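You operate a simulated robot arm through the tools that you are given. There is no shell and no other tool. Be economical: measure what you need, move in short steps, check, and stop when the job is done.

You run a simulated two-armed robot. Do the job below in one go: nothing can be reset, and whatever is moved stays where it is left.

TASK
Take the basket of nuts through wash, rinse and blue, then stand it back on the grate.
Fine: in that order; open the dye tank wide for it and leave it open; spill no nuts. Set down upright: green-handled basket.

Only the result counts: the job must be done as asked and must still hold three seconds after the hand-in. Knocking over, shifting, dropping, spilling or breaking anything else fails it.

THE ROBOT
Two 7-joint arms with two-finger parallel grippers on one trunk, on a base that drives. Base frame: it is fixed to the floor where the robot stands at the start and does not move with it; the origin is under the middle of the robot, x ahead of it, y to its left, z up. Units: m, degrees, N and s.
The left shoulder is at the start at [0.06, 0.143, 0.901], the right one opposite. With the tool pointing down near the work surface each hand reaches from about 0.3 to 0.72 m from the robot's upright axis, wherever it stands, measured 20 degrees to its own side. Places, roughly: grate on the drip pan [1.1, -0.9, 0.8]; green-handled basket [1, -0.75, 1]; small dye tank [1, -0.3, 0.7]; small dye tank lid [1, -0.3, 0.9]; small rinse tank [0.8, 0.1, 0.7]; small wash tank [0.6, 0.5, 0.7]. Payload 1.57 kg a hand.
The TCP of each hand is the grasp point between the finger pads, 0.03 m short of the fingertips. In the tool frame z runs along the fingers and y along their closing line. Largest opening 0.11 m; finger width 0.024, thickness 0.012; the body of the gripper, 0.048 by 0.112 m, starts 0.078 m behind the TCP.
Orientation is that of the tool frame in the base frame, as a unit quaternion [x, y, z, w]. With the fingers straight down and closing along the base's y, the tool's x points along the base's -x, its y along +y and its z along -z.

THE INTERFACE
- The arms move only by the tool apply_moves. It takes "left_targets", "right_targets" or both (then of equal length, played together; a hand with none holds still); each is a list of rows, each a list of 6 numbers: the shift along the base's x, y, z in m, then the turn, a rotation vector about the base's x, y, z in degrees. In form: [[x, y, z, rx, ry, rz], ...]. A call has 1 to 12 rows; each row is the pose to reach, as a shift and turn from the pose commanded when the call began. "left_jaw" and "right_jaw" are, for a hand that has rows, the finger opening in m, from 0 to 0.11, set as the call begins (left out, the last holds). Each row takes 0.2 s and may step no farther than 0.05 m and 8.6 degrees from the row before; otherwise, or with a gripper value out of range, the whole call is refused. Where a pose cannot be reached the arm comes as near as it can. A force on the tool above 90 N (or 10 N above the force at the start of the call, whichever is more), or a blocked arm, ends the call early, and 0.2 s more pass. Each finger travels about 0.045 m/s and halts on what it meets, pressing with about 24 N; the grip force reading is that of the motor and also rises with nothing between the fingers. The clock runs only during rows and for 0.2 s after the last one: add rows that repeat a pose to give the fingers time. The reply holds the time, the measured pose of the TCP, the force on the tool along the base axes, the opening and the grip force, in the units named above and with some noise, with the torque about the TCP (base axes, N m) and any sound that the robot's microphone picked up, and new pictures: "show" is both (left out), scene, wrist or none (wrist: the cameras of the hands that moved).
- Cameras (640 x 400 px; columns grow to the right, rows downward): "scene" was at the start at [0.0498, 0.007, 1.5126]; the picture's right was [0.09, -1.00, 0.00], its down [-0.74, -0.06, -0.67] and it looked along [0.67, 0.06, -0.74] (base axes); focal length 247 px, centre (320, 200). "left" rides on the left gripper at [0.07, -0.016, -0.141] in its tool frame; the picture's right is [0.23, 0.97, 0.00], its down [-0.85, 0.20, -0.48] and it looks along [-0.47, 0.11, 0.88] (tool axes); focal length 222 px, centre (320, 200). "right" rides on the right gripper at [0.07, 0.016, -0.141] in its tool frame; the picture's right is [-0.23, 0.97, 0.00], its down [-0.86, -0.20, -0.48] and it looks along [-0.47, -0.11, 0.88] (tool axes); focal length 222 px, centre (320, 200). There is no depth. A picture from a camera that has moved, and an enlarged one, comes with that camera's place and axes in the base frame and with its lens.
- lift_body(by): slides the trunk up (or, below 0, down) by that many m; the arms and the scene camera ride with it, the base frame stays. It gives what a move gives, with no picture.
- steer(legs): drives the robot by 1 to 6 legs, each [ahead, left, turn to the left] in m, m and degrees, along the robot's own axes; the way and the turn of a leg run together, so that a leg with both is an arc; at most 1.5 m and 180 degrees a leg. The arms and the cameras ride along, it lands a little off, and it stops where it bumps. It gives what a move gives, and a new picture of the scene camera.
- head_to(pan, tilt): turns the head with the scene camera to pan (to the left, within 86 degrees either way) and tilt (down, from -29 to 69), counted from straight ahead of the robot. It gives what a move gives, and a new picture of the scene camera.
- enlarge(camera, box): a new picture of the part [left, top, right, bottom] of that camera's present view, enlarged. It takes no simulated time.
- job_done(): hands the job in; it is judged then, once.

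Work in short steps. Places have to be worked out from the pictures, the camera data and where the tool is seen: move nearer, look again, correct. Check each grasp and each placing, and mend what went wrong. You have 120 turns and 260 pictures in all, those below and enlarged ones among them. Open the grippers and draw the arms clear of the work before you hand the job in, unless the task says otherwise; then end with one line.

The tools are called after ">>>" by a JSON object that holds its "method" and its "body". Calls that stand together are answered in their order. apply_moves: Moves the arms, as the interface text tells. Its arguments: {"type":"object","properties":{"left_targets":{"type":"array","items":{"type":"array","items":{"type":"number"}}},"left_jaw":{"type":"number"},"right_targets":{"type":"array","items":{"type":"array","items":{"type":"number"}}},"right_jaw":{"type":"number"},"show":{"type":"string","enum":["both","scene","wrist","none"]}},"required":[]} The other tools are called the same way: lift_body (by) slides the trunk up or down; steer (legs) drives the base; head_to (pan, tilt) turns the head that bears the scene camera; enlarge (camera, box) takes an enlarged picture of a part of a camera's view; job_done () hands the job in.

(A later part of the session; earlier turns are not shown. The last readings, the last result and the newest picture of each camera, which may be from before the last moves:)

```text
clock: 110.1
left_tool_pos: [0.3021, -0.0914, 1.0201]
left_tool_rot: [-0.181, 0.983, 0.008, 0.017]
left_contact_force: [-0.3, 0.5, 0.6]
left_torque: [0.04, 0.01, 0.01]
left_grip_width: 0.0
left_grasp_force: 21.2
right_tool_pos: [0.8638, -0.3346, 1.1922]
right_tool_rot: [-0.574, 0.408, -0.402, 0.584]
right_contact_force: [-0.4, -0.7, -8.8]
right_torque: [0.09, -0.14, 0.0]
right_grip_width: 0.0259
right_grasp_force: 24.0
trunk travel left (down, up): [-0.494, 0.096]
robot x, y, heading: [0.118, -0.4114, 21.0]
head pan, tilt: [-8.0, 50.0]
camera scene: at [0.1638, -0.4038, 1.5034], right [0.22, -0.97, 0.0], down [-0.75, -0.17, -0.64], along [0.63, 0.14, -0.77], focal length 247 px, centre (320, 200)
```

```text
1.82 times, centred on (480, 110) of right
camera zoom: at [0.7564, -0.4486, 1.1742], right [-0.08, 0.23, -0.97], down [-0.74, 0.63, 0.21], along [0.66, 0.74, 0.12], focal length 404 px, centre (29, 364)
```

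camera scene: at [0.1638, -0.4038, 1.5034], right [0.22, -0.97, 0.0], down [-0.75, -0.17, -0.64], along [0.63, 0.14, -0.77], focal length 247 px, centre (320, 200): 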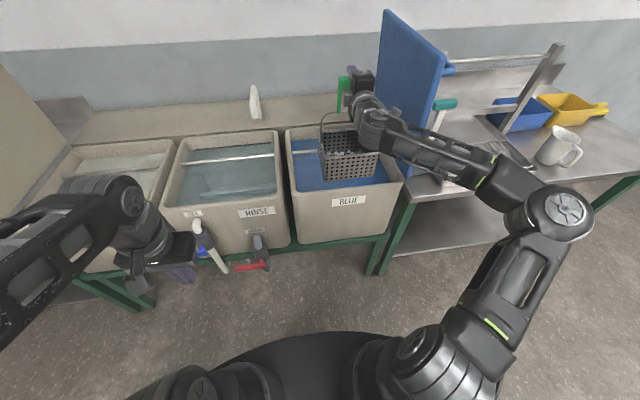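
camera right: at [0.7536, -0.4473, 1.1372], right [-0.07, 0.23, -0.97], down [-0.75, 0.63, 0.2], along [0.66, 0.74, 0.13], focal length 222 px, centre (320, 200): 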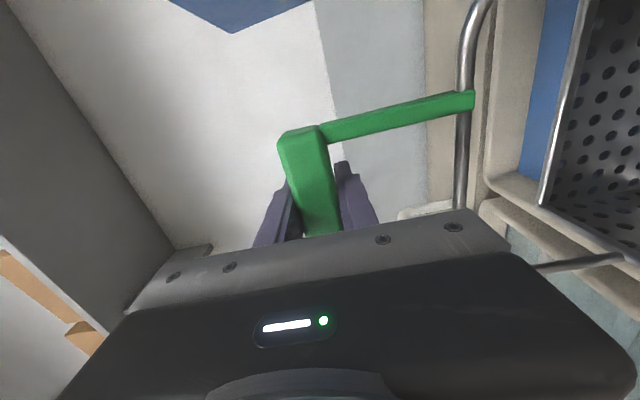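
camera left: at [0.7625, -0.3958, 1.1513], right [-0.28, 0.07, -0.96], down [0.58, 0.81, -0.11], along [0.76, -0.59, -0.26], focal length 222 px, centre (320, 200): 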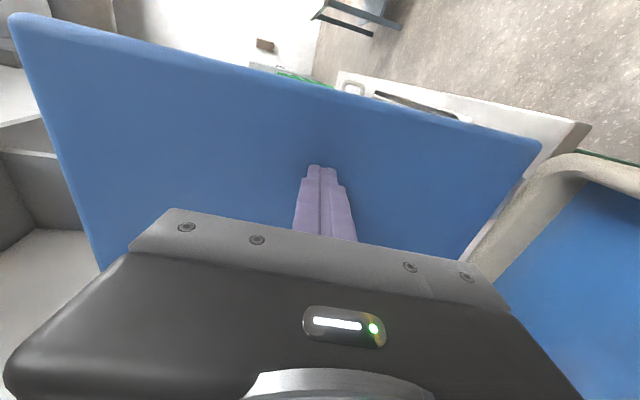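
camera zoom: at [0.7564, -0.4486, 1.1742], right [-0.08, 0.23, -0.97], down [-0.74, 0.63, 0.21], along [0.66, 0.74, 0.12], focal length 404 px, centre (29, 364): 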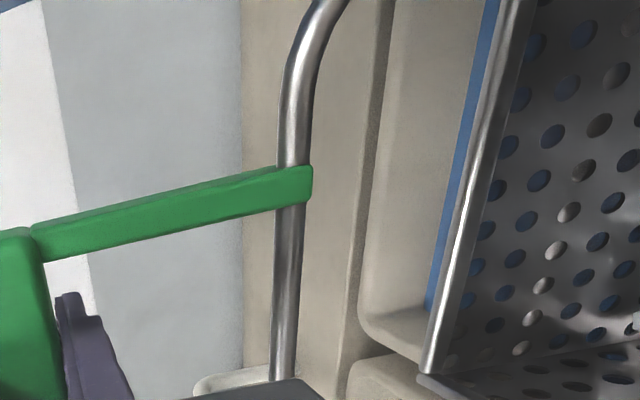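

Geometry relative to the robot matches the rinse tank, so I need a better look at what's in the way. I'll check the left wrist camera and a close zoom of the tank.

>>> {"method": "enlarge", "body": {"camera": "left", "box": [0, 0, 640, 400]}}

>>> {"method": "enlarge", "body": {"camera": "scene", "box": [300, 120, 420, 200]}}

```text
1.00 times, centred on (320, 200) of left (not enlarged: the box is as wide or as high as the picture)
camera zoom: at [0.2383, -0.1335, 1.1593], right [-0.56, 0.83, 0.0], down [0.71, 0.48, 0.51], along [0.42, 0.29, -0.86], focal length 222 px, centre (320, 200)
```

zoom: 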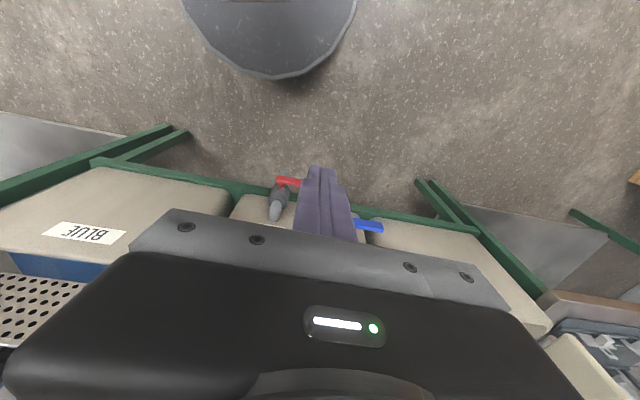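

```text
5.00 times, centred on (360, 160) of scene
camera zoom: at [0.1638, -0.4038, 1.5034], right [0.22, -0.97, 0.0], down [-0.75, -0.17, -0.64], along [0.63, 0.14, -0.77], focal length 1237 px, centre (120, 400)
```

zoom: 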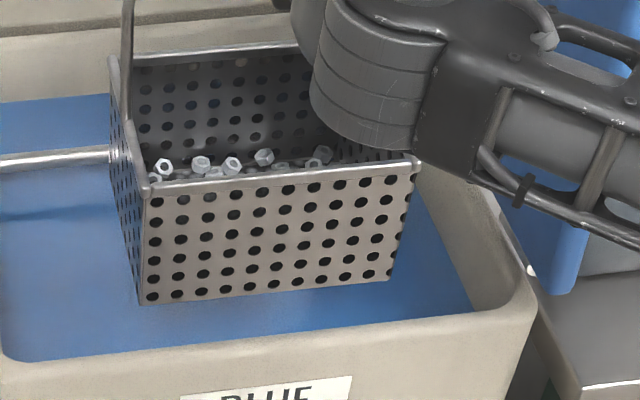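

The left view shows a 7 cm gap to the front wall, and the contact height matches the rod. So the basket's back edge landed on the rod: the basket hangs about 3 cm forward of the hand. I shift the hand 3 cm back toward me and lower in small steps.

>>> {"method": "apply_moves", "body": {"right_targets": [[-0.0093, -0.0036, 0, 0, 0, 0], [-0.0187, -0.0072, 0, 0, 0, 0], [-0.028, -0.0108, 0, 0, 0, 0], [-0.028, -0.0108, 0, 0, 0, 0]], "show": "none"}}

>>> {"method": "lift_body", "body": {"by": -0.03}}

>>> {"method": "enlarge", "body": {"camera": "left", "box": [0, 200, 160, 300]}}

>>> {"method": "enlarge", "body": {"camera": "scene", "box": [270, 70, 410, 190]}}

```text
clock: 111.1
left_tool_pos: [0.3041, -0.091, 1.0211]
left_tool_rot: [-0.18, 0.983, 0.009, 0.017]
left_contact_force: [-0.5, 0.5, 0.5]
left_torque: [0.05, 0.0, 0.02]
left_grip_width: 0.0003
left_grasp_force: 21.4
right_tool_pos: [0.8361, -0.3442, 1.1929]
right_tool_rot: [-0.574, 0.407, -0.403, 0.585]
right_contact_force: [-0.7, 0.2, -8.5]
right_torque: [0.04, -0.15, -0.03]
right_grip_width: 0.0257
right_grasp_force: 24.0
trunk travel left (down, up): [-0.494, 0.096]
robot x, y, heading: [0.1134, -0.411, 20.6]
head pan, tilt: [-8.0, 50.0]
```

```text
clock: 111.8
left_tool_pos: [0.3021, -0.0899, 0.9925]
left_tool_rot: [-0.181, 0.983, 0.008, 0.017]
left_contact_force: [0.1, -0.1, 0.5]
left_torque: [0.02, -0.04, 0.01]
left_grip_width: 0.0
left_grasp_force: 21.7
right_tool_pos: [0.8364, -0.3444, 1.1629]
right_tool_rot: [-0.575, 0.408, -0.402, 0.585]
right_contact_force: [-0.6, -0.2, -7.5]
right_torque: [0.03, -0.14, 0.01]
right_grip_width: 0.0257
right_grasp_force: 23.9
trunk travel left (down, up): [-0.464, 0.126]
robot x, y, heading: [0.1127, -0.4135, 21.2]
head pan, tilt: [-8.0, 50.0]
```

```text
4.00 times, centred on (80, 250) of left
camera zoom: at [0.2381, -0.1336, 1.1293], right [-0.56, 0.83, 0.0], down [0.71, 0.48, 0.51], along [0.42, 0.29, -0.86], focal length 888 px, centre (1280, 0)
```

zoom: 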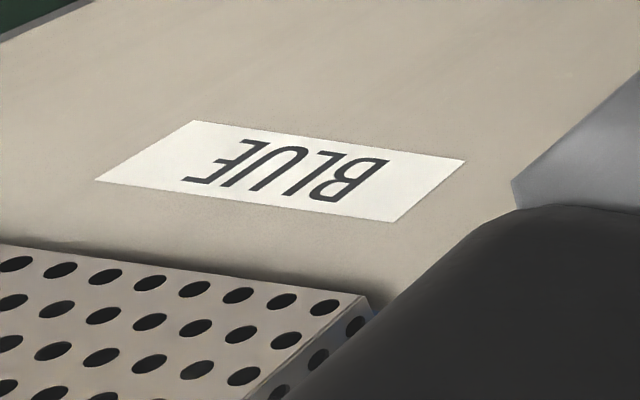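

```text
3.33 times, centred on (340, 130) of scene
camera zoom: at [0.1636, -0.4039, 1.4734], right [0.22, -0.97, 0.0], down [-0.75, -0.17, -0.64], along [0.63, 0.14, -0.77], focal length 825 px, centre (253, 433)
```

zoom: 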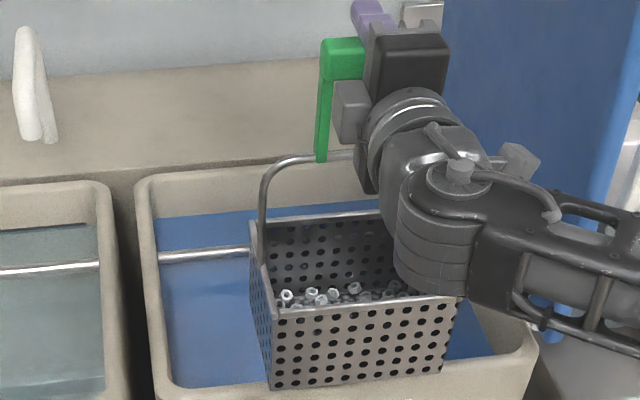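

Now at the height where it caught before, with no contact (-7.5 N). I lower 2 cm at a time.

>>> {"method": "lift_body", "body": {"by": -0.015}}

>>> {"method": "lift_body", "body": {"by": -0.015}}

>>> {"method": "enlarge", "body": {"camera": "scene", "box": [270, 70, 410, 190]}}

```text
clock: 112.5
left_tool_pos: [0.3012, -0.0894, 0.977]
left_tool_rot: [-0.182, 0.983, 0.007, 0.018]
left_contact_force: [-0.2, -0.2, -1.0]
left_torque: [0.01, 0.02, -0.02]
left_grip_width: 0.0002
left_grasp_force: 21.4
right_tool_pos: [0.8321, -0.3413, 1.1557]
right_tool_rot: [-0.572, 0.402, -0.404, 0.59]
right_contact_force: [3.9, 7.0, 29.4]
right_torque: [-0.81, 0.6, 0.36]
right_grip_width: 0.0262
right_grasp_force: 24.2
trunk travel left (down, up): [-0.449, 0.141]
robot x, y, heading: [0.1165, -0.4107, 21.1]
head pan, tilt: [-8.0, 50.0]
```

```text
clock: 113.1
left_tool_pos: [0.2998, -0.0901, 0.961]
left_tool_rot: [-0.181, 0.983, 0.008, 0.019]
left_contact_force: [0.4, -0.3, 0.0]
left_torque: [0.02, 0.0, -0.01]
left_grip_width: 0.0
left_grasp_force: 21.4
right_tool_pos: [0.8304, -0.342, 1.1443]
right_tool_rot: [-0.57, 0.401, -0.405, 0.592]
right_contact_force: [6.0, 8.4, 49.0]
right_torque: [-1.0, 1.07, -0.52]
right_grip_width: 0.0521
right_grasp_force: 23.7
trunk travel left (down, up): [-0.434, 0.156]
robot x, y, heading: [0.1121, -0.414, 21.1]
head pan, tilt: [-8.0, 50.0]
```

```text
3.33 times, centred on (340, 130) of scene
camera zoom: at [0.1586, -0.4029, 1.4437], right [0.22, -0.97, 0.0], down [-0.74, -0.17, -0.65], along [0.63, 0.14, -0.76], focal length 825 px, centre (253, 433)
```

zoom: 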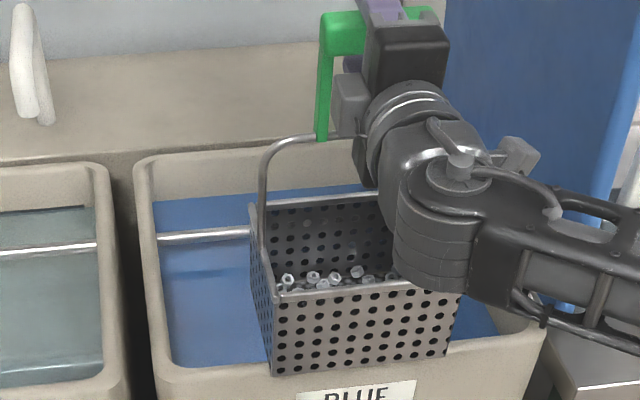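

Contact again at the same height, and the torque points to the front-right bottom corner. I raise to re-grip and bring the left hand's camera round for a side view.

>>> {"method": "lift_body", "body": {"by": 0.03}}

>>> {"method": "lift_body", "body": {"by": 0.05}}

>>> {"method": "apply_moves", "body": {"left_targets": [[0.02, -0.03, 0.02, 0, 0, 0], [0.04, -0.06, 0.04, -7.47, -2.87, 0], [0.06, -0.09, 0.06, -14.94, -5.73, 0], [0.08, -0.11, 0.08, -22.4, -8.6, 0], [0.09, -0.12, 0.08, -29.9, -11.47, 0], [0.09, -0.12, 0.08, -37.3, -14.34, 0], [0.09, -0.12, 0.08, -44.8, -17.2, 0]]}}

```text
clock: 113.8
left_tool_pos: [0.3025, -0.091, 0.9905]
left_tool_rot: [-0.181, 0.983, 0.008, 0.017]
left_contact_force: [-0.1, 0.5, 1.1]
left_torque: [0.03, 0.0, -0.03]
left_grip_width: 0.0
left_grasp_force: 21.8
right_tool_pos: [0.8357, -0.3468, 1.157]
right_tool_rot: [-0.576, 0.41, -0.401, 0.582]
right_contact_force: [-0.1, -0.1, -8.1]
right_torque: [0.06, -0.15, -0.02]
right_grip_width: 0.026
right_grasp_force: 24.1
trunk travel left (down, up): [-0.464, 0.126]
robot x, y, heading: [0.1123, -0.4078, 21.1]
head pan, tilt: [-8.0, 50.0]
```

```text
clock: 114.8
left_tool_pos: [0.303, -0.0907, 1.0408]
left_tool_rot: [-0.181, 0.983, 0.009, 0.016]
left_contact_force: [0.0, 0.4, -0.5]
left_torque: [0.02, -0.01, 0.02]
left_grip_width: 0.0
left_grasp_force: 21.5
right_tool_pos: [0.8368, -0.3447, 1.2125]
right_tool_rot: [-0.575, 0.408, -0.402, 0.584]
right_contact_force: [-0.2, -1.3, -8.5]
right_torque: [0.05, -0.18, -0.01]
right_grip_width: 0.0253
right_grasp_force: 24.4
trunk travel left (down, up): [-0.514, 0.076]
robot x, y, heading: [0.1128, -0.4081, 20.8]
head pan, tilt: [-8.0, 50.0]
```

```text
clock: 116.4
left_tool_pos: [0.3925, -0.21, 1.1218]
left_tool_rot: [-0.173, 0.899, -0.392, 0.09]
left_contact_force: [-0.2, 0.5, 0.2]
left_torque: [0.01, -0.03, 0.0]
left_grip_width: 0.0
left_grasp_force: 21.4
right_tool_pos: [0.8368, -0.3443, 1.2123]
right_tool_rot: [-0.575, 0.408, -0.403, 0.584]
right_contact_force: [-0.3, 0.9, -8.4]
right_torque: [0.01, -0.14, 0.01]
right_grip_width: 0.0254
right_grasp_force: 23.9
trunk travel left (down, up): [-0.514, 0.076]
robot x, y, heading: [0.1159, -0.4079, 20.7]
head pan, tilt: [-8.0, 50.0]
camera scene: at [0.1639, -0.4035, 1.5234], right [0.22, -0.97, 0.0], down [-0.75, -0.17, -0.64], along [0.63, 0.14, -0.77], focal length 247 px, centre (320, 200)
camera left: at [0.2897, -0.1512, 1.2261], right [-0.44, 0.53, -0.72], down [0.6, 0.78, 0.2], along [0.67, -0.35, -0.66], focal length 222 px, centre (320, 200)
```

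scene: 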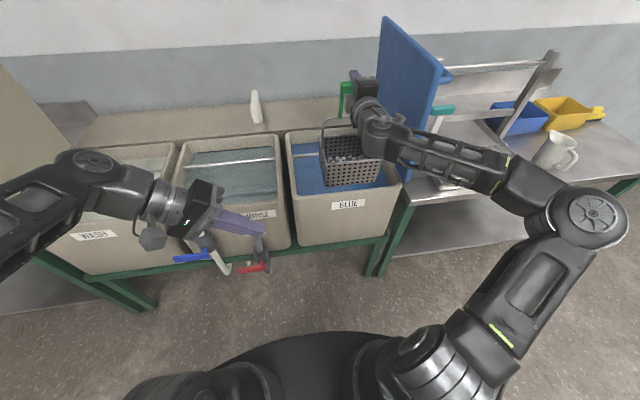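
left: 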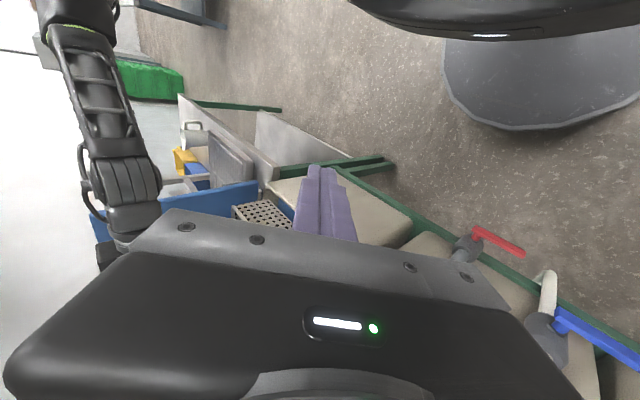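

The basket is half-hidden behind the gripper. I move the left hand forward over the rinse tank for a clear side view.

>>> {"method": "apply_moves", "body": {"left_targets": [[0.036, 0.024, 0, 0, 0, 0], [0.072, 0.049, 0, 0, 0, 0], [0.107, 0.073, 0, 0, 0, 0], [0.142, 0.098, 0, 0, 0, 0], [0.178, 0.122, 0, 0, 0, 0], [0.205, 0.133, 0, 0, 0, 0]], "show": "wrist"}}

>>> {"method": "enlarge", "body": {"camera": "left", "box": [120, 60, 440, 260]}}

```text
clock: 117.8
left_tool_pos: [0.5981, -0.0791, 1.1211]
left_tool_rot: [-0.173, 0.899, -0.393, 0.091]
left_contact_force: [0.4, -0.2, 0.1]
left_torque: [0.0, 0.0, 0.01]
left_grip_width: 0.0003
left_grasp_force: 21.3
right_tool_pos: [0.8369, -0.3432, 1.2119]
right_tool_rot: [-0.575, 0.407, -0.402, 0.585]
right_contact_force: [-0.7, 0.1, -8.5]
right_torque: [0.03, -0.1, -0.04]
right_grip_width: 0.0256
right_grasp_force: 24.3
trunk travel left (down, up): [-0.514, 0.076]
robot x, y, heading: [0.1152, -0.412, 20.9]
head pan, tilt: [-8.0, 50.0]
camera left: at [0.4947, -0.0196, 1.2259], right [-0.44, 0.53, -0.72], down [0.6, 0.78, 0.2], along [0.67, -0.35, -0.66], focal length 222 px, centre (320, 200)
```

left: 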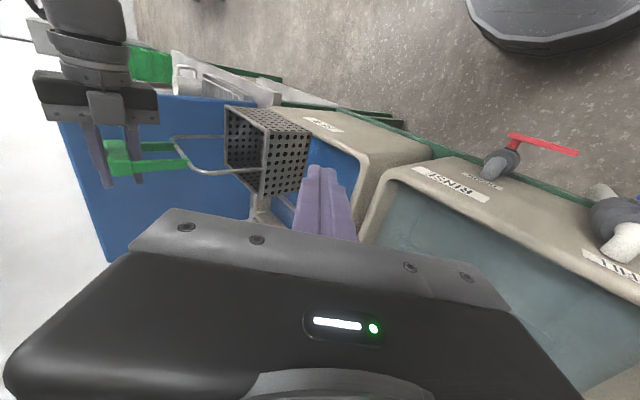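

```text
2.00 times, centred on (280, 160) of left
camera zoom: at [0.4947, -0.0196, 1.2259], right [-0.44, 0.53, -0.72], down [0.6, 0.78, 0.2], along [0.67, -0.35, -0.66], focal length 444 px, centre (400, 280)
```

zoom: 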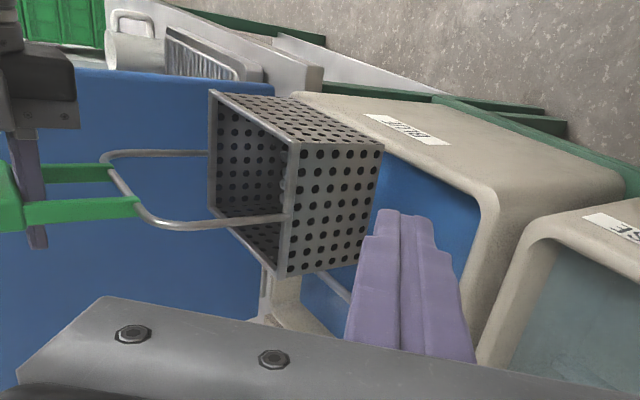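

The side view settles it: the basket spans n 0.568–0.705, so it hangs 2 cm behind the hand, its bottom is 0.30 below the hand, and the front rim (inner edge n≈0.59) was the obstacle. The rod is far back at n≈0.85. I drive forward 7.5 cm and re-check from the side.

>>> {"method": "steer", "body": {"legs": [[0.075, 0, 0]]}}

>>> {"method": "enlarge", "body": {"camera": "left", "box": [120, 60, 440, 260]}}

```text
clock: 118.8
left_tool_pos: [0.67, -0.0529, 1.1202]
left_tool_rot: [-0.172, 0.899, -0.392, 0.089]
left_contact_force: [0.2, -0.4, -0.4]
left_torque: [-0.03, 0.02, -0.02]
left_grip_width: 0.0
left_grasp_force: 20.9
right_tool_pos: [0.9076, -0.3192, 1.211]
right_tool_rot: [-0.575, 0.408, -0.402, 0.584]
right_contact_force: [0.9, 0.6, -8.5]
right_torque: [0.05, -0.2, 0.02]
right_grip_width: 0.0259
right_grasp_force: 23.8
trunk travel left (down, up): [-0.514, 0.076]
robot x, y, heading: [0.1841, -0.3821, 20.9]
head pan, tilt: [-8.0, 50.0]
camera scene: at [0.2353, -0.3765, 1.5233], right [0.22, -0.97, 0.0], down [-0.75, -0.17, -0.64], along [0.62, 0.14, -0.77], focal length 247 px, centre (320, 200)
```

scene: 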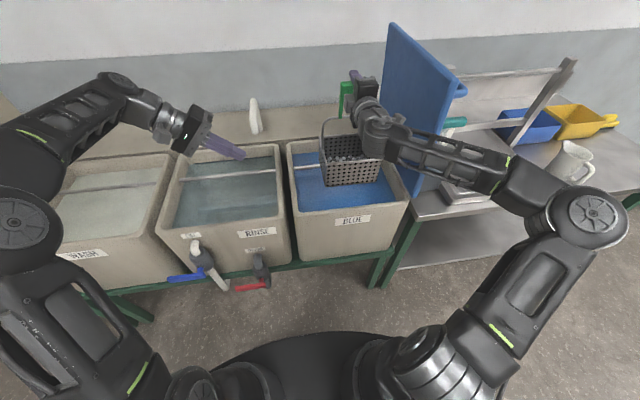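

```text
2.00 times, centred on (280, 160) of left
camera zoom: at [0.5654, 0.0062, 1.2258], right [-0.44, 0.53, -0.72], down [0.6, 0.77, 0.2], along [0.66, -0.35, -0.66], focal length 444 px, centre (400, 280)
```

zoom: 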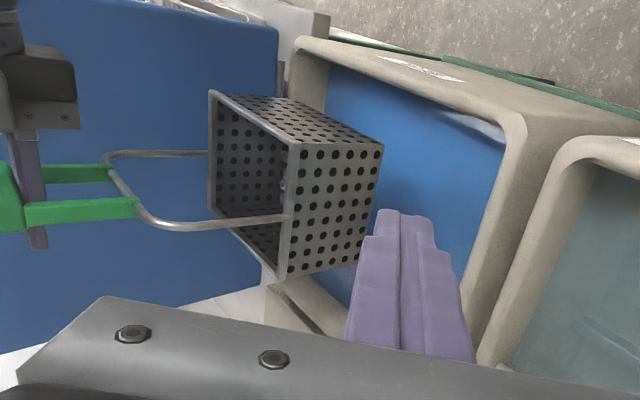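

Now there's a wide gap at the front. I retract the left hand, then lower to just past rim height and check the force.

>>> {"method": "apply_moves", "body": {"left_targets": [[-0.036, -0.024, 0, 0, 0, 0], [-0.072, -0.049, 0, 0, 0, 0], [-0.107, -0.073, 0, 0, 0, 0], [-0.142, -0.098, 0, 0, 0, 0], [-0.178, -0.122, 0, 0, 0, 0], [-0.22, -0.145, 0, 0, 0, 0], [-0.26, -0.155, 0, 0, 0, 0], [-0.3, -0.16, 0, 0, 0, 0]], "show": "none"}}

>>> {"method": "lift_body", "body": {"by": -0.055}}

>>> {"method": "lift_body", "body": {"by": -0.015}}

>>> {"method": "enlarge", "body": {"camera": "scene", "box": [270, 60, 430, 200]}}

```text
clock: 120.6
left_tool_pos: [0.3687, -0.2127, 1.1215]
left_tool_rot: [-0.172, 0.899, -0.393, 0.091]
left_contact_force: [-0.6, 0.3, 0.3]
left_torque: [-0.01, 0.01, 0.01]
left_grip_width: 0.0
left_grasp_force: 21.3
right_tool_pos: [0.9055, -0.3185, 1.2135]
right_tool_rot: [-0.574, 0.407, -0.403, 0.585]
right_contact_force: [-0.3, 0.1, -7.5]
right_torque: [0.03, -0.09, 0.02]
right_grip_width: 0.0259
right_grasp_force: 23.9
trunk travel left (down, up): [-0.514, 0.076]
robot x, y, heading: [0.185, -0.382, 21.0]
head pan, tilt: [-8.0, 50.0]
```

```text
clock: 121.6
left_tool_pos: [0.3697, -0.212, 1.0664]
left_tool_rot: [-0.173, 0.899, -0.392, 0.089]
left_contact_force: [-0.5, 0.4, 0.4]
left_torque: [0.05, -0.01, 0.0]
left_grip_width: 0.0
left_grasp_force: 21.6
right_tool_pos: [0.9051, -0.3185, 1.1579]
right_tool_rot: [-0.575, 0.408, -0.403, 0.584]
right_contact_force: [0.1, 0.2, -7.4]
right_torque: [0.08, -0.14, 0.0]
right_grip_width: 0.0258
right_grasp_force: 24.1
trunk travel left (down, up): [-0.459, 0.131]
robot x, y, heading: [0.1844, -0.3857, 21.2]
head pan, tilt: [-8.0, 50.0]
```

```text
clock: 122.2
left_tool_pos: [0.3687, -0.2112, 1.0514]
left_tool_rot: [-0.173, 0.9, -0.391, 0.089]
left_contact_force: [0.5, 0.2, 0.1]
left_torque: [-0.01, 0.02, 0.01]
left_grip_width: 0.0002
left_grasp_force: 21.1
right_tool_pos: [0.9058, -0.3189, 1.1434]
right_tool_rot: [-0.575, 0.408, -0.402, 0.585]
right_contact_force: [0.3, 0.6, -7.7]
right_torque: [0.04, -0.15, 0.03]
right_grip_width: 0.0258
right_grasp_force: 24.0
trunk travel left (down, up): [-0.444, 0.146]
robot x, y, heading: [0.1866, -0.3835, 20.6]
head pan, tilt: [-8.0, 50.0]
```

```text
2.86 times, centred on (350, 130) of scene
camera zoom: at [0.2333, -0.3772, 1.4534], right [0.22, -0.97, 0.0], down [-0.75, -0.17, -0.64], along [0.63, 0.14, -0.77], focal length 707 px, centre (234, 400)
```

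zoom: 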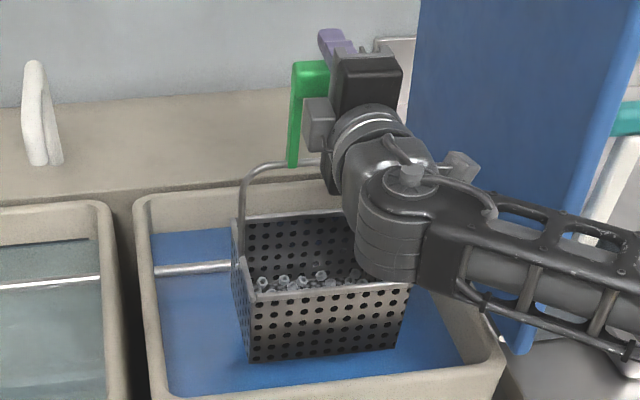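

Below rim height with no contact. I continue past rod height with force checks.

>>> {"method": "lift_body", "body": {"by": -0.02}}

>>> {"method": "lift_body", "body": {"by": -0.015}}

>>> {"method": "lift_body", "body": {"by": -0.015}}

>>> {"method": "enlarge", "body": {"camera": "scene", "box": [270, 60, 430, 200]}}

```text
clock: 122.9
left_tool_pos: [0.3691, -0.211, 1.032]
left_tool_rot: [-0.172, 0.899, -0.392, 0.09]
left_contact_force: [0.8, -0.7, 0.5]
left_torque: [-0.01, -0.05, 0.02]
left_grip_width: 0.0
left_grasp_force: 21.1
right_tool_pos: [0.9068, -0.3178, 1.1225]
right_tool_rot: [-0.575, 0.408, -0.402, 0.584]
right_contact_force: [-0.4, 0.0, -7.4]
right_torque: [0.05, -0.09, 0.01]
right_grip_width: 0.0262
right_grasp_force: 24.0
trunk travel left (down, up): [-0.424, 0.166]
robot x, y, heading: [0.1822, -0.3857, 21.0]
head pan, tilt: [-8.0, 50.0]
```

```text
clock: 123.5
left_tool_pos: [0.3686, -0.2115, 1.0169]
left_tool_rot: [-0.173, 0.899, -0.392, 0.09]
left_contact_force: [0.8, 0.5, 0.5]
left_torque: [0.01, -0.01, 0.01]
left_grip_width: 0.0001
left_grasp_force: 21.4
right_tool_pos: [0.9058, -0.3199, 1.1086]
right_tool_rot: [-0.574, 0.408, -0.403, 0.585]
right_contact_force: [-0.5, -0.3, -8.3]
right_torque: [0.08, -0.13, -0.03]
right_grip_width: 0.0257
right_grasp_force: 23.7
trunk travel left (down, up): [-0.409, 0.181]
robot x, y, heading: [0.1874, -0.3839, 21.1]
head pan, tilt: [-8.0, 50.0]
```

```text
clock: 124.1
left_tool_pos: [0.3689, -0.2108, 1.0008]
left_tool_rot: [-0.173, 0.899, -0.392, 0.09]
left_contact_force: [-0.4, 0.0, -0.3]
left_torque: [-0.01, 0.0, 0.01]
left_grip_width: 0.0
left_grasp_force: 21.6
right_tool_pos: [0.906, -0.3188, 1.0935]
right_tool_rot: [-0.575, 0.407, -0.402, 0.584]
right_contact_force: [-0.8, 0.2, -8.1]
right_torque: [0.06, -0.11, -0.02]
right_grip_width: 0.026
right_grasp_force: 24.1
trunk travel left (down, up): [-0.394, 0.196]
robot x, y, heading: [0.1867, -0.3826, 20.9]
head pan, tilt: [-8.0, 50.0]
```

```text
2.86 times, centred on (350, 130) of scene
camera zoom: at [0.2333, -0.3772, 1.4034], right [0.22, -0.97, 0.0], down [-0.75, -0.17, -0.64], along [0.63, 0.14, -0.77], focal length 707 px, centre (234, 400)
```

zoom: 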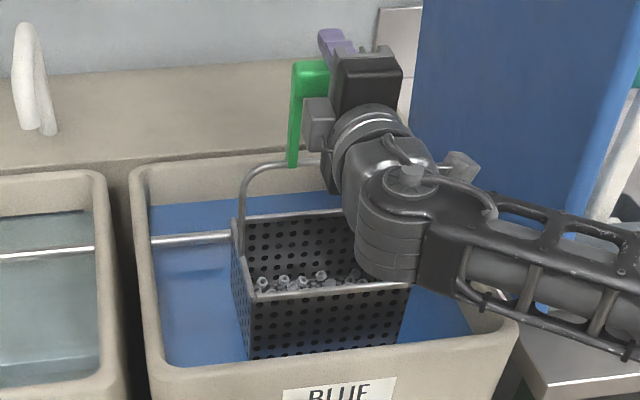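

Past the rod with no contact. I lower on to dipping depth in two steps.

>>> {"method": "lift_body", "body": {"by": -0.05}}

>>> {"method": "lift_body", "body": {"by": -0.045}}

>>> {"method": "enlarge", "body": {"camera": "scene", "box": [270, 60, 430, 200]}}

```text
clock: 125.0
left_tool_pos: [0.3694, -0.2116, 0.9509]
left_tool_rot: [-0.173, 0.899, -0.392, 0.09]
left_contact_force: [-0.3, -0.1, -0.3]
left_torque: [0.02, 0.0, 0.0]
left_grip_width: 0.0
left_grasp_force: 21.0
right_tool_pos: [0.9063, -0.3188, 1.0435]
right_tool_rot: [-0.574, 0.408, -0.402, 0.585]
right_contact_force: [0.4, 0.0, -6.6]
right_torque: [0.02, -0.14, -0.02]
right_grip_width: 0.0256
right_grasp_force: 24.2
trunk travel left (down, up): [-0.344, 0.246]
robot x, y, heading: [0.1858, -0.3856, 20.9]
head pan, tilt: [-8.0, 50.0]
```

```text
clock: 125.9
left_tool_pos: [0.3682, -0.2116, 0.9054]
left_tool_rot: [-0.172, 0.899, -0.392, 0.091]
left_contact_force: [0.1, 0.8, -0.1]
left_torque: [-0.01, -0.01, 0.01]
left_grip_width: 0.0002
left_grasp_force: 21.1
right_tool_pos: [0.9063, -0.3175, 0.9975]
right_tool_rot: [-0.575, 0.408, -0.403, 0.584]
right_contact_force: [0.0, 0.9, -8.5]
right_torque: [0.05, -0.13, -0.05]
right_grip_width: 0.0257
right_grasp_force: 24.2
trunk travel left (down, up): [-0.299, 0.291]
robot x, y, heading: [0.1834, -0.3826, 21.0]
head pan, tilt: [-8.0, 50.0]
```

```text
2.86 times, centred on (350, 130) of scene
camera zoom: at [0.2332, -0.3772, 1.3084], right [0.22, -0.97, 0.0], down [-0.75, -0.17, -0.64], along [0.63, 0.14, -0.77], focal length 707 px, centre (234, 400)
```

zoom: 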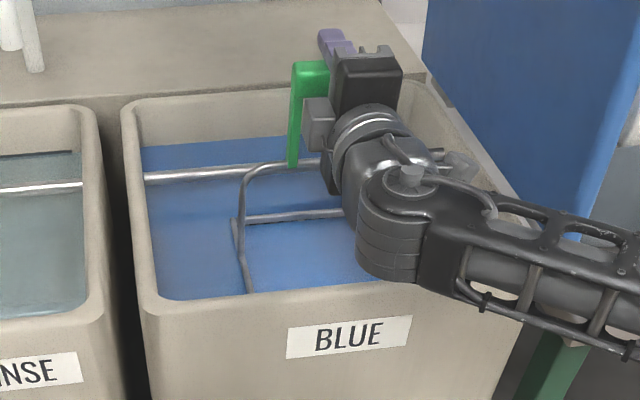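

The basket is under, with only the rim at the surface. I lower 1.5 cm more and dwell 2 s.

>>> {"method": "lift_body", "body": {"by": -0.015}}

>>> {"method": "apply_moves", "body": {"right_targets": [[0, 0, 0, 0, 0, 0], [0, 0, 0, 0, 0, 0], [0, 0, 0, 0, 0, 0], [0, 0, 0, 0, 0, 0], [0, 0, 0, 0, 0, 0], [0, 0, 0, 0, 0, 0], [0, 0, 0, 0, 0, 0], [0, 0, 0, 0, 0, 0], [0, 0, 0, 0, 0, 0], [0, 0, 0, 0, 0, 0]], "show": "scene"}}

>>> {"method": "lift_body", "body": {"by": 0.15}}

>>> {"method": "enlarge", "body": {"camera": "scene", "box": [270, 60, 430, 200]}}

```text
clock: 126.5
left_tool_pos: [0.3687, -0.2121, 0.8915]
left_tool_rot: [-0.174, 0.899, -0.392, 0.09]
left_contact_force: [0.4, -0.5, -1.1]
left_torque: [0.01, -0.04, -0.01]
left_grip_width: 0.0001
left_grasp_force: 21.5
right_tool_pos: [0.9066, -0.3184, 0.9823]
right_tool_rot: [-0.575, 0.408, -0.403, 0.584]
right_contact_force: [-0.5, -0.1, -8.0]
right_torque: [0.08, -0.14, 0.0]
right_grip_width: 0.0259
right_grasp_force: 23.9
trunk travel left (down, up): [-0.284, 0.306]
robot x, y, heading: [0.182, -0.3823, 21.0]
head pan, tilt: [-8.0, 50.0]
```

```text
clock: 128.8
left_tool_pos: [0.3697, -0.2111, 0.8919]
left_tool_rot: [-0.172, 0.899, -0.392, 0.09]
left_contact_force: [0.1, -0.2, 0.2]
left_torque: [0.0, -0.01, 0.02]
left_grip_width: 0.0
left_grasp_force: 21.6
right_tool_pos: [0.9066, -0.3187, 0.9826]
right_tool_rot: [-0.574, 0.408, -0.402, 0.585]
right_contact_force: [-0.3, 0.1, -8.1]
right_torque: [0.05, -0.09, 0.0]
right_grip_width: 0.0256
right_grasp_force: 24.4
trunk travel left (down, up): [-0.284, 0.306]
robot x, y, heading: [0.1841, -0.3882, 21.2]
head pan, tilt: [-8.0, 50.0]
camera scene: at [0.2334, -0.3772, 1.2934], right [0.22, -0.97, 0.0], down [-0.75, -0.17, -0.64], along [0.63, 0.14, -0.77], focal length 247 px, centre (320, 200)
```

scene: 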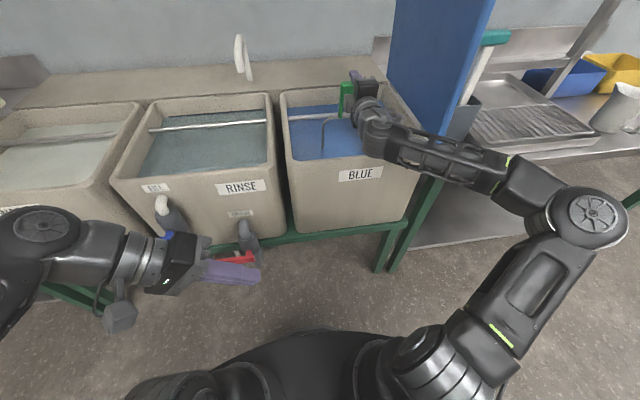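

```text
clock: 130.5
left_tool_pos: [0.3699, -0.2117, 1.0399]
left_tool_rot: [-0.172, 0.899, -0.392, 0.09]
left_contact_force: [0.1, -0.6, -0.6]
left_torque: [0.02, 0.0, -0.02]
left_grip_width: 0.0
left_grasp_force: 21.3
right_tool_pos: [0.9063, -0.3179, 1.1323]
right_tool_rot: [-0.574, 0.408, -0.403, 0.585]
right_contact_force: [0.3, 0.0, -8.1]
right_torque: [0.07, -0.12, 0.03]
right_grip_width: 0.0257
right_grasp_force: 23.8
trunk travel left (down, up): [-0.434, 0.156]
robot x, y, heading: [0.1846, -0.3836, 20.9]
head pan, tilt: [-8.0, 50.0]
```

```text
2.86 times, centred on (350, 130) of scene
camera zoom: at [0.2336, -0.3772, 1.4433], right [0.22, -0.97, 0.0], down [-0.75, -0.17, -0.64], along [0.63, 0.14, -0.77], focal length 707 px, centre (234, 400)
```

zoom: 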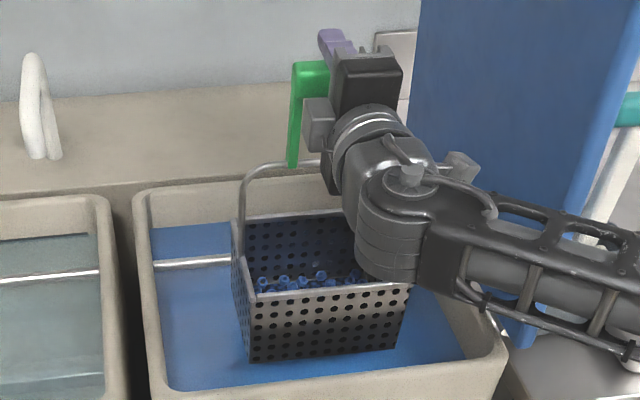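

The nuts came out blue. I raise fully, back away from the tank, and slide right to face the grate.

>>> {"method": "lift_body", "body": {"by": 0.15}}

>>> {"method": "steer", "body": {"legs": [[-0.36, 0, 0], [0, -0.565, 0]]}}

>>> {"method": "enlarge", "body": {"camera": "scene", "box": [220, 40, 480, 220]}}

```text
clock: 132.2
left_tool_pos: [0.3691, -0.212, 1.1908]
left_tool_rot: [-0.173, 0.899, -0.392, 0.091]
left_contact_force: [-0.1, -0.3, 0.6]
left_torque: [0.04, 0.02, 0.02]
left_grip_width: 0.0
left_grasp_force: 21.0
right_tool_pos: [0.9068, -0.3177, 1.2824]
right_tool_rot: [-0.574, 0.408, -0.403, 0.585]
right_contact_force: [-0.3, 0.3, -8.0]
right_torque: [0.07, -0.16, 0.01]
right_grip_width: 0.0258
right_grasp_force: 24.1
trunk travel left (down, up): [-0.584, 0.006]
robot x, y, heading: [0.1827, -0.3839, 20.9]
head pan, tilt: [-8.0, 50.0]
```

```text
clock: 137.4
left_tool_pos: [0.2291, -0.8677, 1.1915]
left_tool_rot: [-0.175, 0.899, -0.392, 0.09]
left_contact_force: [0.7, -0.3, -0.2]
left_torque: [0.03, -0.02, -0.03]
left_grip_width: 0.0
left_grasp_force: 20.8
right_tool_pos: [0.7658, -0.9722, 1.2814]
right_tool_rot: [-0.576, 0.407, -0.401, 0.585]
right_contact_force: [0.7, -0.7, -7.4]
right_torque: [0.04, -0.16, 0.06]
right_grip_width: 0.0257
right_grasp_force: 23.8
trunk travel left (down, up): [-0.584, 0.006]
robot x, y, heading: [0.0424, -1.0412, 21.2]
head pan, tilt: [-8.0, 50.0]
camera scene: at [0.0937, -1.0345, 1.5934], right [0.23, -0.97, 0.0], down [-0.75, -0.17, -0.64], along [0.63, 0.15, -0.77], focal length 247 px, centre (320, 200)
```

scene: 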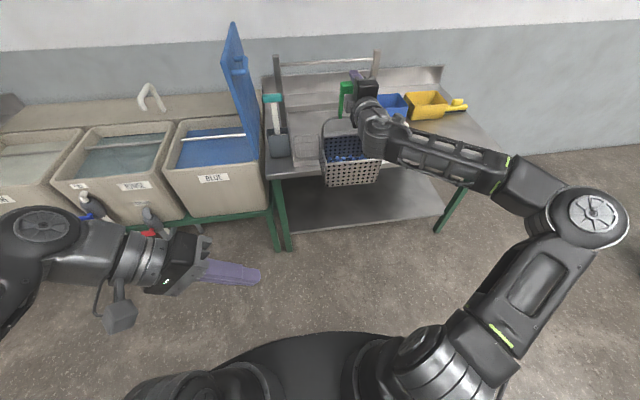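

```text
2.22 times, centred on (350, 130) of scene
camera zoom: at [0.0937, -1.0345, 1.5934], right [0.23, -0.97, 0.0], down [-0.75, -0.17, -0.64], along [0.63, 0.15, -0.77], focal length 550 px, centre (253, 356)
```

zoom: 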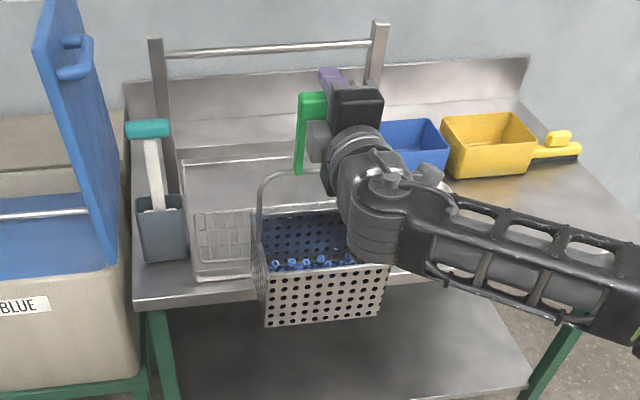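

The basket is at u 1.182, n 0.367. I drive forward 0.347 to its original spot above the grate.

>>> {"method": "steer", "body": {"legs": [[0.347, 0, 0]]}}

>>> {"method": "enlarge", "body": {"camera": "scene", "box": [250, 70, 450, 210]}}

```text
clock: 139.7
left_tool_pos: [0.561, -0.7402, 1.1913]
left_tool_rot: [-0.173, 0.899, -0.392, 0.089]
left_contact_force: [0.4, 0.6, 0.0]
left_torque: [0.02, 0.01, -0.04]
left_grip_width: 0.0
left_grasp_force: 21.3
right_tool_pos: [1.0977, -0.8473, 1.2807]
right_tool_rot: [-0.575, 0.408, -0.402, 0.584]
right_contact_force: [0.0, 0.2, -8.5]
right_torque: [0.05, -0.19, -0.02]
right_grip_width: 0.0259
right_grasp_force: 24.3
trunk travel left (down, up): [-0.584, 0.006]
robot x, y, heading: [0.3746, -0.9125, 21.0]
head pan, tilt: [-8.0, 50.0]
camera scene: at [0.4255, -0.906, 1.5933], right [0.22, -0.97, 0.0], down [-0.75, -0.17, -0.64], along [0.63, 0.14, -0.77], focal length 247 px, centre (320, 200)
```

scene: 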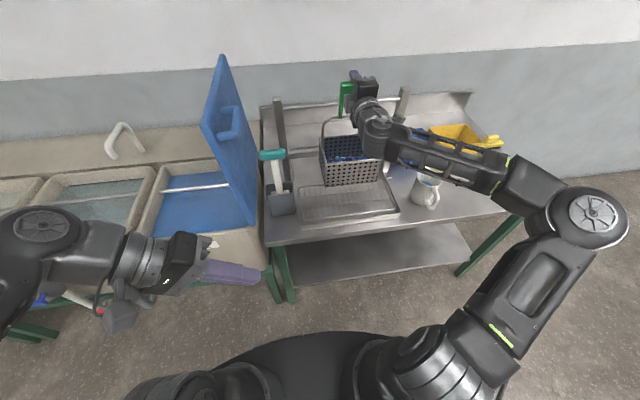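

```text
2.86 times, centred on (350, 140) of scene
camera zoom: at [0.4255, -0.906, 1.5933], right [0.22, -0.97, 0.0], down [-0.75, -0.17, -0.64], along [0.63, 0.14, -0.77], focal length 707 px, centre (234, 371)
```

zoom: 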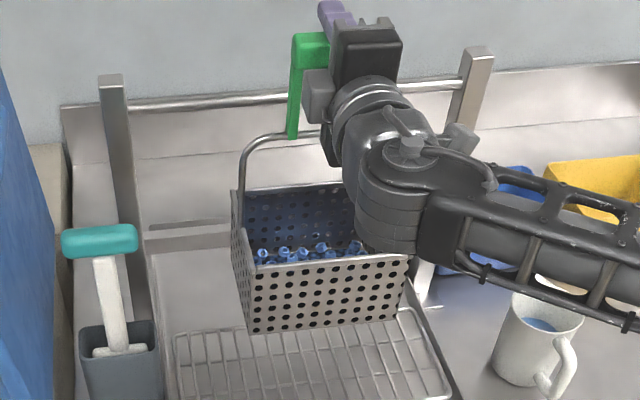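

The hand is within 1 cm of the original spot. I trim 1.2 cm toward me and lower to just above the grate.

>>> {"method": "apply_moves", "body": {"right_targets": [[-0.006, -0.002, 0, 0, 0, 0], [-0.011, -0.0043, 0, 0, 0, 0], [-0.011, -0.0043, 0, 0, 0, 0]], "show": "none"}}

>>> {"method": "lift_body", "body": {"by": -0.105}}

>>> {"method": "enlarge", "body": {"camera": "scene", "box": [270, 70, 450, 230]}}

```text
clock: 140.5
left_tool_pos: [0.5607, -0.7403, 1.1919]
left_tool_rot: [-0.172, 0.899, -0.393, 0.089]
left_contact_force: [0.0, 0.2, 0.3]
left_torque: [0.0, -0.02, 0.0]
left_grip_width: 0.0001
left_grasp_force: 21.5
right_tool_pos: [1.0845, -0.851, 1.2829]
right_tool_rot: [-0.575, 0.408, -0.403, 0.584]
right_contact_force: [1.1, 0.0, -8.4]
right_torque: [0.04, -0.12, 0.0]
right_grip_width: 0.0259
right_grasp_force: 24.1
trunk travel left (down, up): [-0.584, 0.006]
robot x, y, heading: [0.3721, -0.9168, 21.4]
head pan, tilt: [-8.0, 50.0]
```

```text
clock: 141.9
left_tool_pos: [0.56, -0.7404, 1.087]
left_tool_rot: [-0.172, 0.899, -0.392, 0.09]
left_contact_force: [0.0, -0.1, 0.0]
left_torque: [-0.02, -0.04, 0.01]
left_grip_width: 0.0001
left_grasp_force: 21.2
right_tool_pos: [1.0856, -0.852, 1.1772]
right_tool_rot: [-0.574, 0.407, -0.403, 0.585]
right_contact_force: [-1.0, 0.2, -8.5]
right_torque: [0.06, -0.12, 0.01]
right_grip_width: 0.0256
right_grasp_force: 24.3
trunk travel left (down, up): [-0.479, 0.111]
robot x, y, heading: [0.3743, -0.9163, 20.7]
head pan, tilt: [-8.0, 50.0]
```

```text
2.50 times, centred on (360, 150) of scene
camera zoom: at [0.4242, -0.9065, 1.4884], right [0.22, -0.97, 0.0], down [-0.75, -0.17, -0.64], along [0.63, 0.14, -0.77], focal length 618 px, centre (220, 325)
```

zoom: 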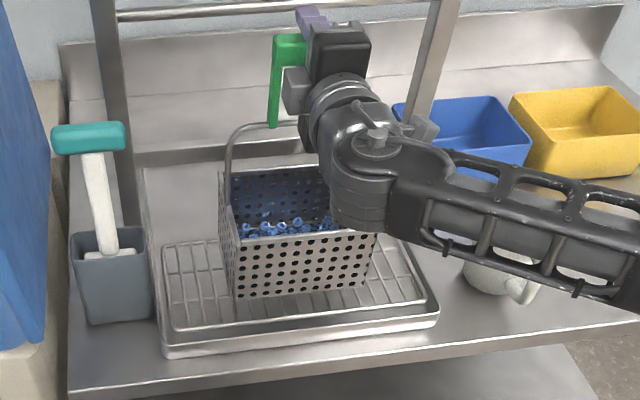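

It's over the grate, well within its edges. I lower in small steps to contact.

>>> {"method": "lift_body", "body": {"by": -0.016}}

>>> {"method": "lift_body", "body": {"by": -0.006}}

```text
clock: 142.5
left_tool_pos: [0.5596, -0.7402, 1.0704]
left_tool_rot: [-0.173, 0.899, -0.391, 0.09]
left_contact_force: [0.2, -0.3, 0.8]
left_torque: [-0.01, 0.03, -0.02]
left_grip_width: 0.0001
left_grasp_force: 21.5
right_tool_pos: [1.0856, -0.8518, 1.1609]
right_tool_rot: [-0.574, 0.408, -0.403, 0.584]
right_contact_force: [-0.1, -1.0, -8.0]
right_torque: [0.06, -0.11, -0.01]
right_grip_width: 0.0257
right_grasp_force: 23.9
trunk travel left (down, up): [-0.463, 0.127]
robot x, y, heading: [0.3759, -0.9117, 21.0]
head pan, tilt: [-8.0, 50.0]
```

```text
clock: 143.1
left_tool_pos: [0.56, -0.7414, 1.0629]
left_tool_rot: [-0.173, 0.899, -0.392, 0.09]
left_contact_force: [0.0, -0.4, -0.5]
left_torque: [-0.01, 0.0, 0.02]
left_grip_width: 0.0001
left_grasp_force: 21.6
right_tool_pos: [1.085, -0.8537, 1.1547]
right_tool_rot: [-0.575, 0.409, -0.402, 0.584]
right_contact_force: [-0.3, -0.3, -7.7]
right_torque: [0.02, -0.14, 0.0]
right_grip_width: 0.0258
right_grasp_force: 23.9
trunk travel left (down, up): [-0.457, 0.133]
robot x, y, heading: [0.3775, -0.9099, 20.9]
head pan, tilt: [-8.0, 50.0]
```

Still carrying the full 8 N. I lower further in 4 mm steps.

>>> {"method": "lift_body", "body": {"by": -0.004}}

>>> {"method": "lift_body", "body": {"by": -0.004}}

>>> {"method": "enlarge", "body": {"camera": "scene", "box": [310, 110, 430, 210]}}

```text
clock: 143.6
left_tool_pos: [0.558, -0.7401, 1.0603]
left_tool_rot: [-0.174, 0.899, -0.392, 0.09]
left_contact_force: [0.4, 0.4, 0.1]
left_torque: [-0.03, -0.03, 0.01]
left_grip_width: 0.0
left_grasp_force: 21.0
right_tool_pos: [1.0849, -0.8509, 1.1533]
right_tool_rot: [-0.575, 0.406, -0.403, 0.585]
right_contact_force: [1.1, 1.8, -1.5]
right_torque: [-0.27, -0.07, 0.04]
right_grip_width: 0.0259
right_grasp_force: 23.8
trunk travel left (down, up): [-0.453, 0.137]
robot x, y, heading: [0.3721, -0.9139, 20.8]
head pan, tilt: [-8.0, 50.0]
```

```text
clock: 144.1
left_tool_pos: [0.5577, -0.7392, 1.0567]
left_tool_rot: [-0.173, 0.899, -0.392, 0.091]
left_contact_force: [0.5, 0.2, -0.3]
left_torque: [0.01, 0.02, 0.01]
left_grip_width: 0.0001
left_grasp_force: 21.2
right_tool_pos: [1.0823, -0.849, 1.1526]
right_tool_rot: [-0.574, 0.404, -0.404, 0.587]
right_contact_force: [2.0, 7.7, 17.7]
right_torque: [-0.79, 0.24, -0.02]
right_grip_width: 0.0259
right_grasp_force: 24.3
trunk travel left (down, up): [-0.449, 0.141]
robot x, y, heading: [0.3765, -0.9155, 20.8]
head pan, tilt: [-8.0, 50.0]
```

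```text
4.00 times, centred on (370, 160) of scene
camera zoom: at [0.4221, -0.9054, 1.4588], right [0.22, -0.97, 0.0], down [-0.75, -0.17, -0.64], along [0.63, 0.14, -0.77], focal length 990 px, centre (120, 360)
```

zoom: 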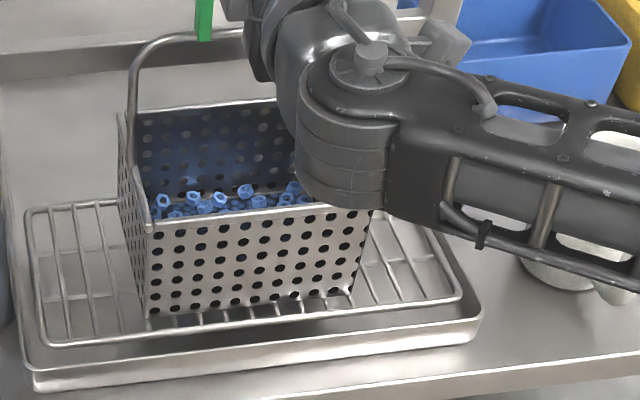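

The basket stands on the grate with its full weight. I ease the press slightly, then open the fingers partly so the lower one doesn't touch the wire.

>>> {"method": "lift_body", "body": {"by": 0.004}}

>>> {"method": "apply_moves", "body": {"right_targets": [[0, 0, 0, 0, 0, 0], [0, 0, 0, 0, 0, 0], [0, 0, 0, 0, 0, 0], [0, 0, 0, 0, 0, 0]], "right_jaw": 0.055}}

```text
clock: 144.7
left_tool_pos: [0.558, -0.7397, 1.0603]
left_tool_rot: [-0.172, 0.899, -0.393, 0.09]
left_contact_force: [-0.4, -0.5, -0.2]
left_torque: [-0.01, -0.03, 0.01]
left_grip_width: 0.0001
left_grasp_force: 21.1
right_tool_pos: [1.0844, -0.8513, 1.1526]
right_tool_rot: [-0.575, 0.406, -0.403, 0.585]
right_contact_force: [2.5, 6.7, 13.4]
right_torque: [-0.48, 0.13, -0.01]
right_grip_width: 0.0258
right_grasp_force: 24.2
trunk travel left (down, up): [-0.453, 0.137]
robot x, y, heading: [0.3816, -0.9142, 20.8]
head pan, tilt: [-8.0, 50.0]
```

```text
clock: 145.7
left_tool_pos: [0.5587, -0.741, 1.0606]
left_tool_rot: [-0.172, 0.899, -0.392, 0.09]
left_contact_force: [0.4, -0.4, -0.7]
left_torque: [0.0, -0.02, 0.02]
left_grip_width: 0.0
left_grasp_force: 21.1
right_tool_pos: [1.0853, -0.8519, 1.151]
right_tool_rot: [-0.574, 0.409, -0.402, 0.584]
right_contact_force: [0.1, -0.3, 0.1]
right_torque: [0.03, 0.0, 0.01]
right_grip_width: 0.0551
right_grasp_force: 0.1
trunk travel left (down, up): [-0.453, 0.137]
robot x, y, heading: [0.3779, -0.912, 21.0]
head pan, tilt: [-8.0, 50.0]
camera scene: at [0.4235, -0.9066, 1.4624], right [0.22, -0.97, 0.0], down [-0.75, -0.17, -0.64], along [0.63, 0.14, -0.77], focal length 247 px, centre (320, 200)
camera right: at [0.9769, -0.9663, 1.1333], right [-0.08, 0.23, -0.97], down [-0.74, 0.64, 0.21], along [0.66, 0.74, 0.12], focal length 222 px, centre (320, 200)
```

scene: 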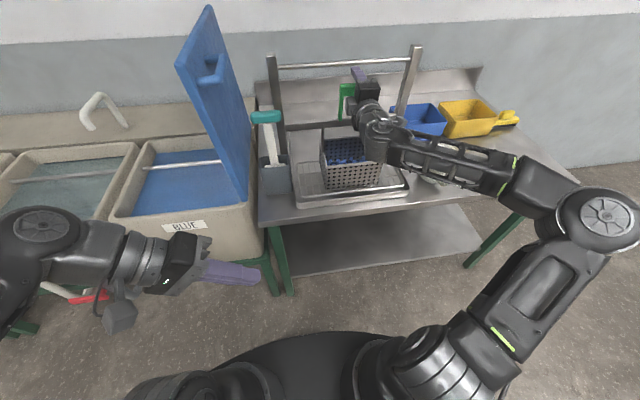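
right: 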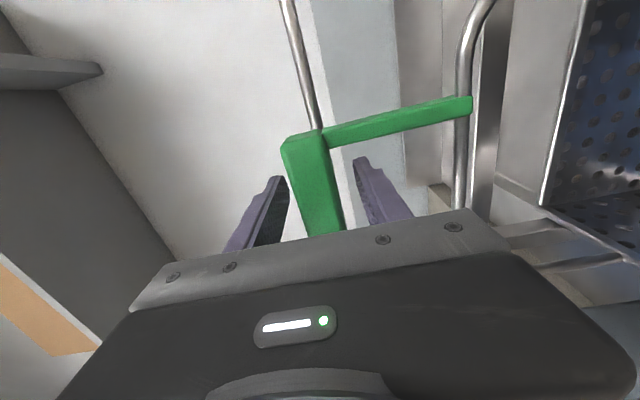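

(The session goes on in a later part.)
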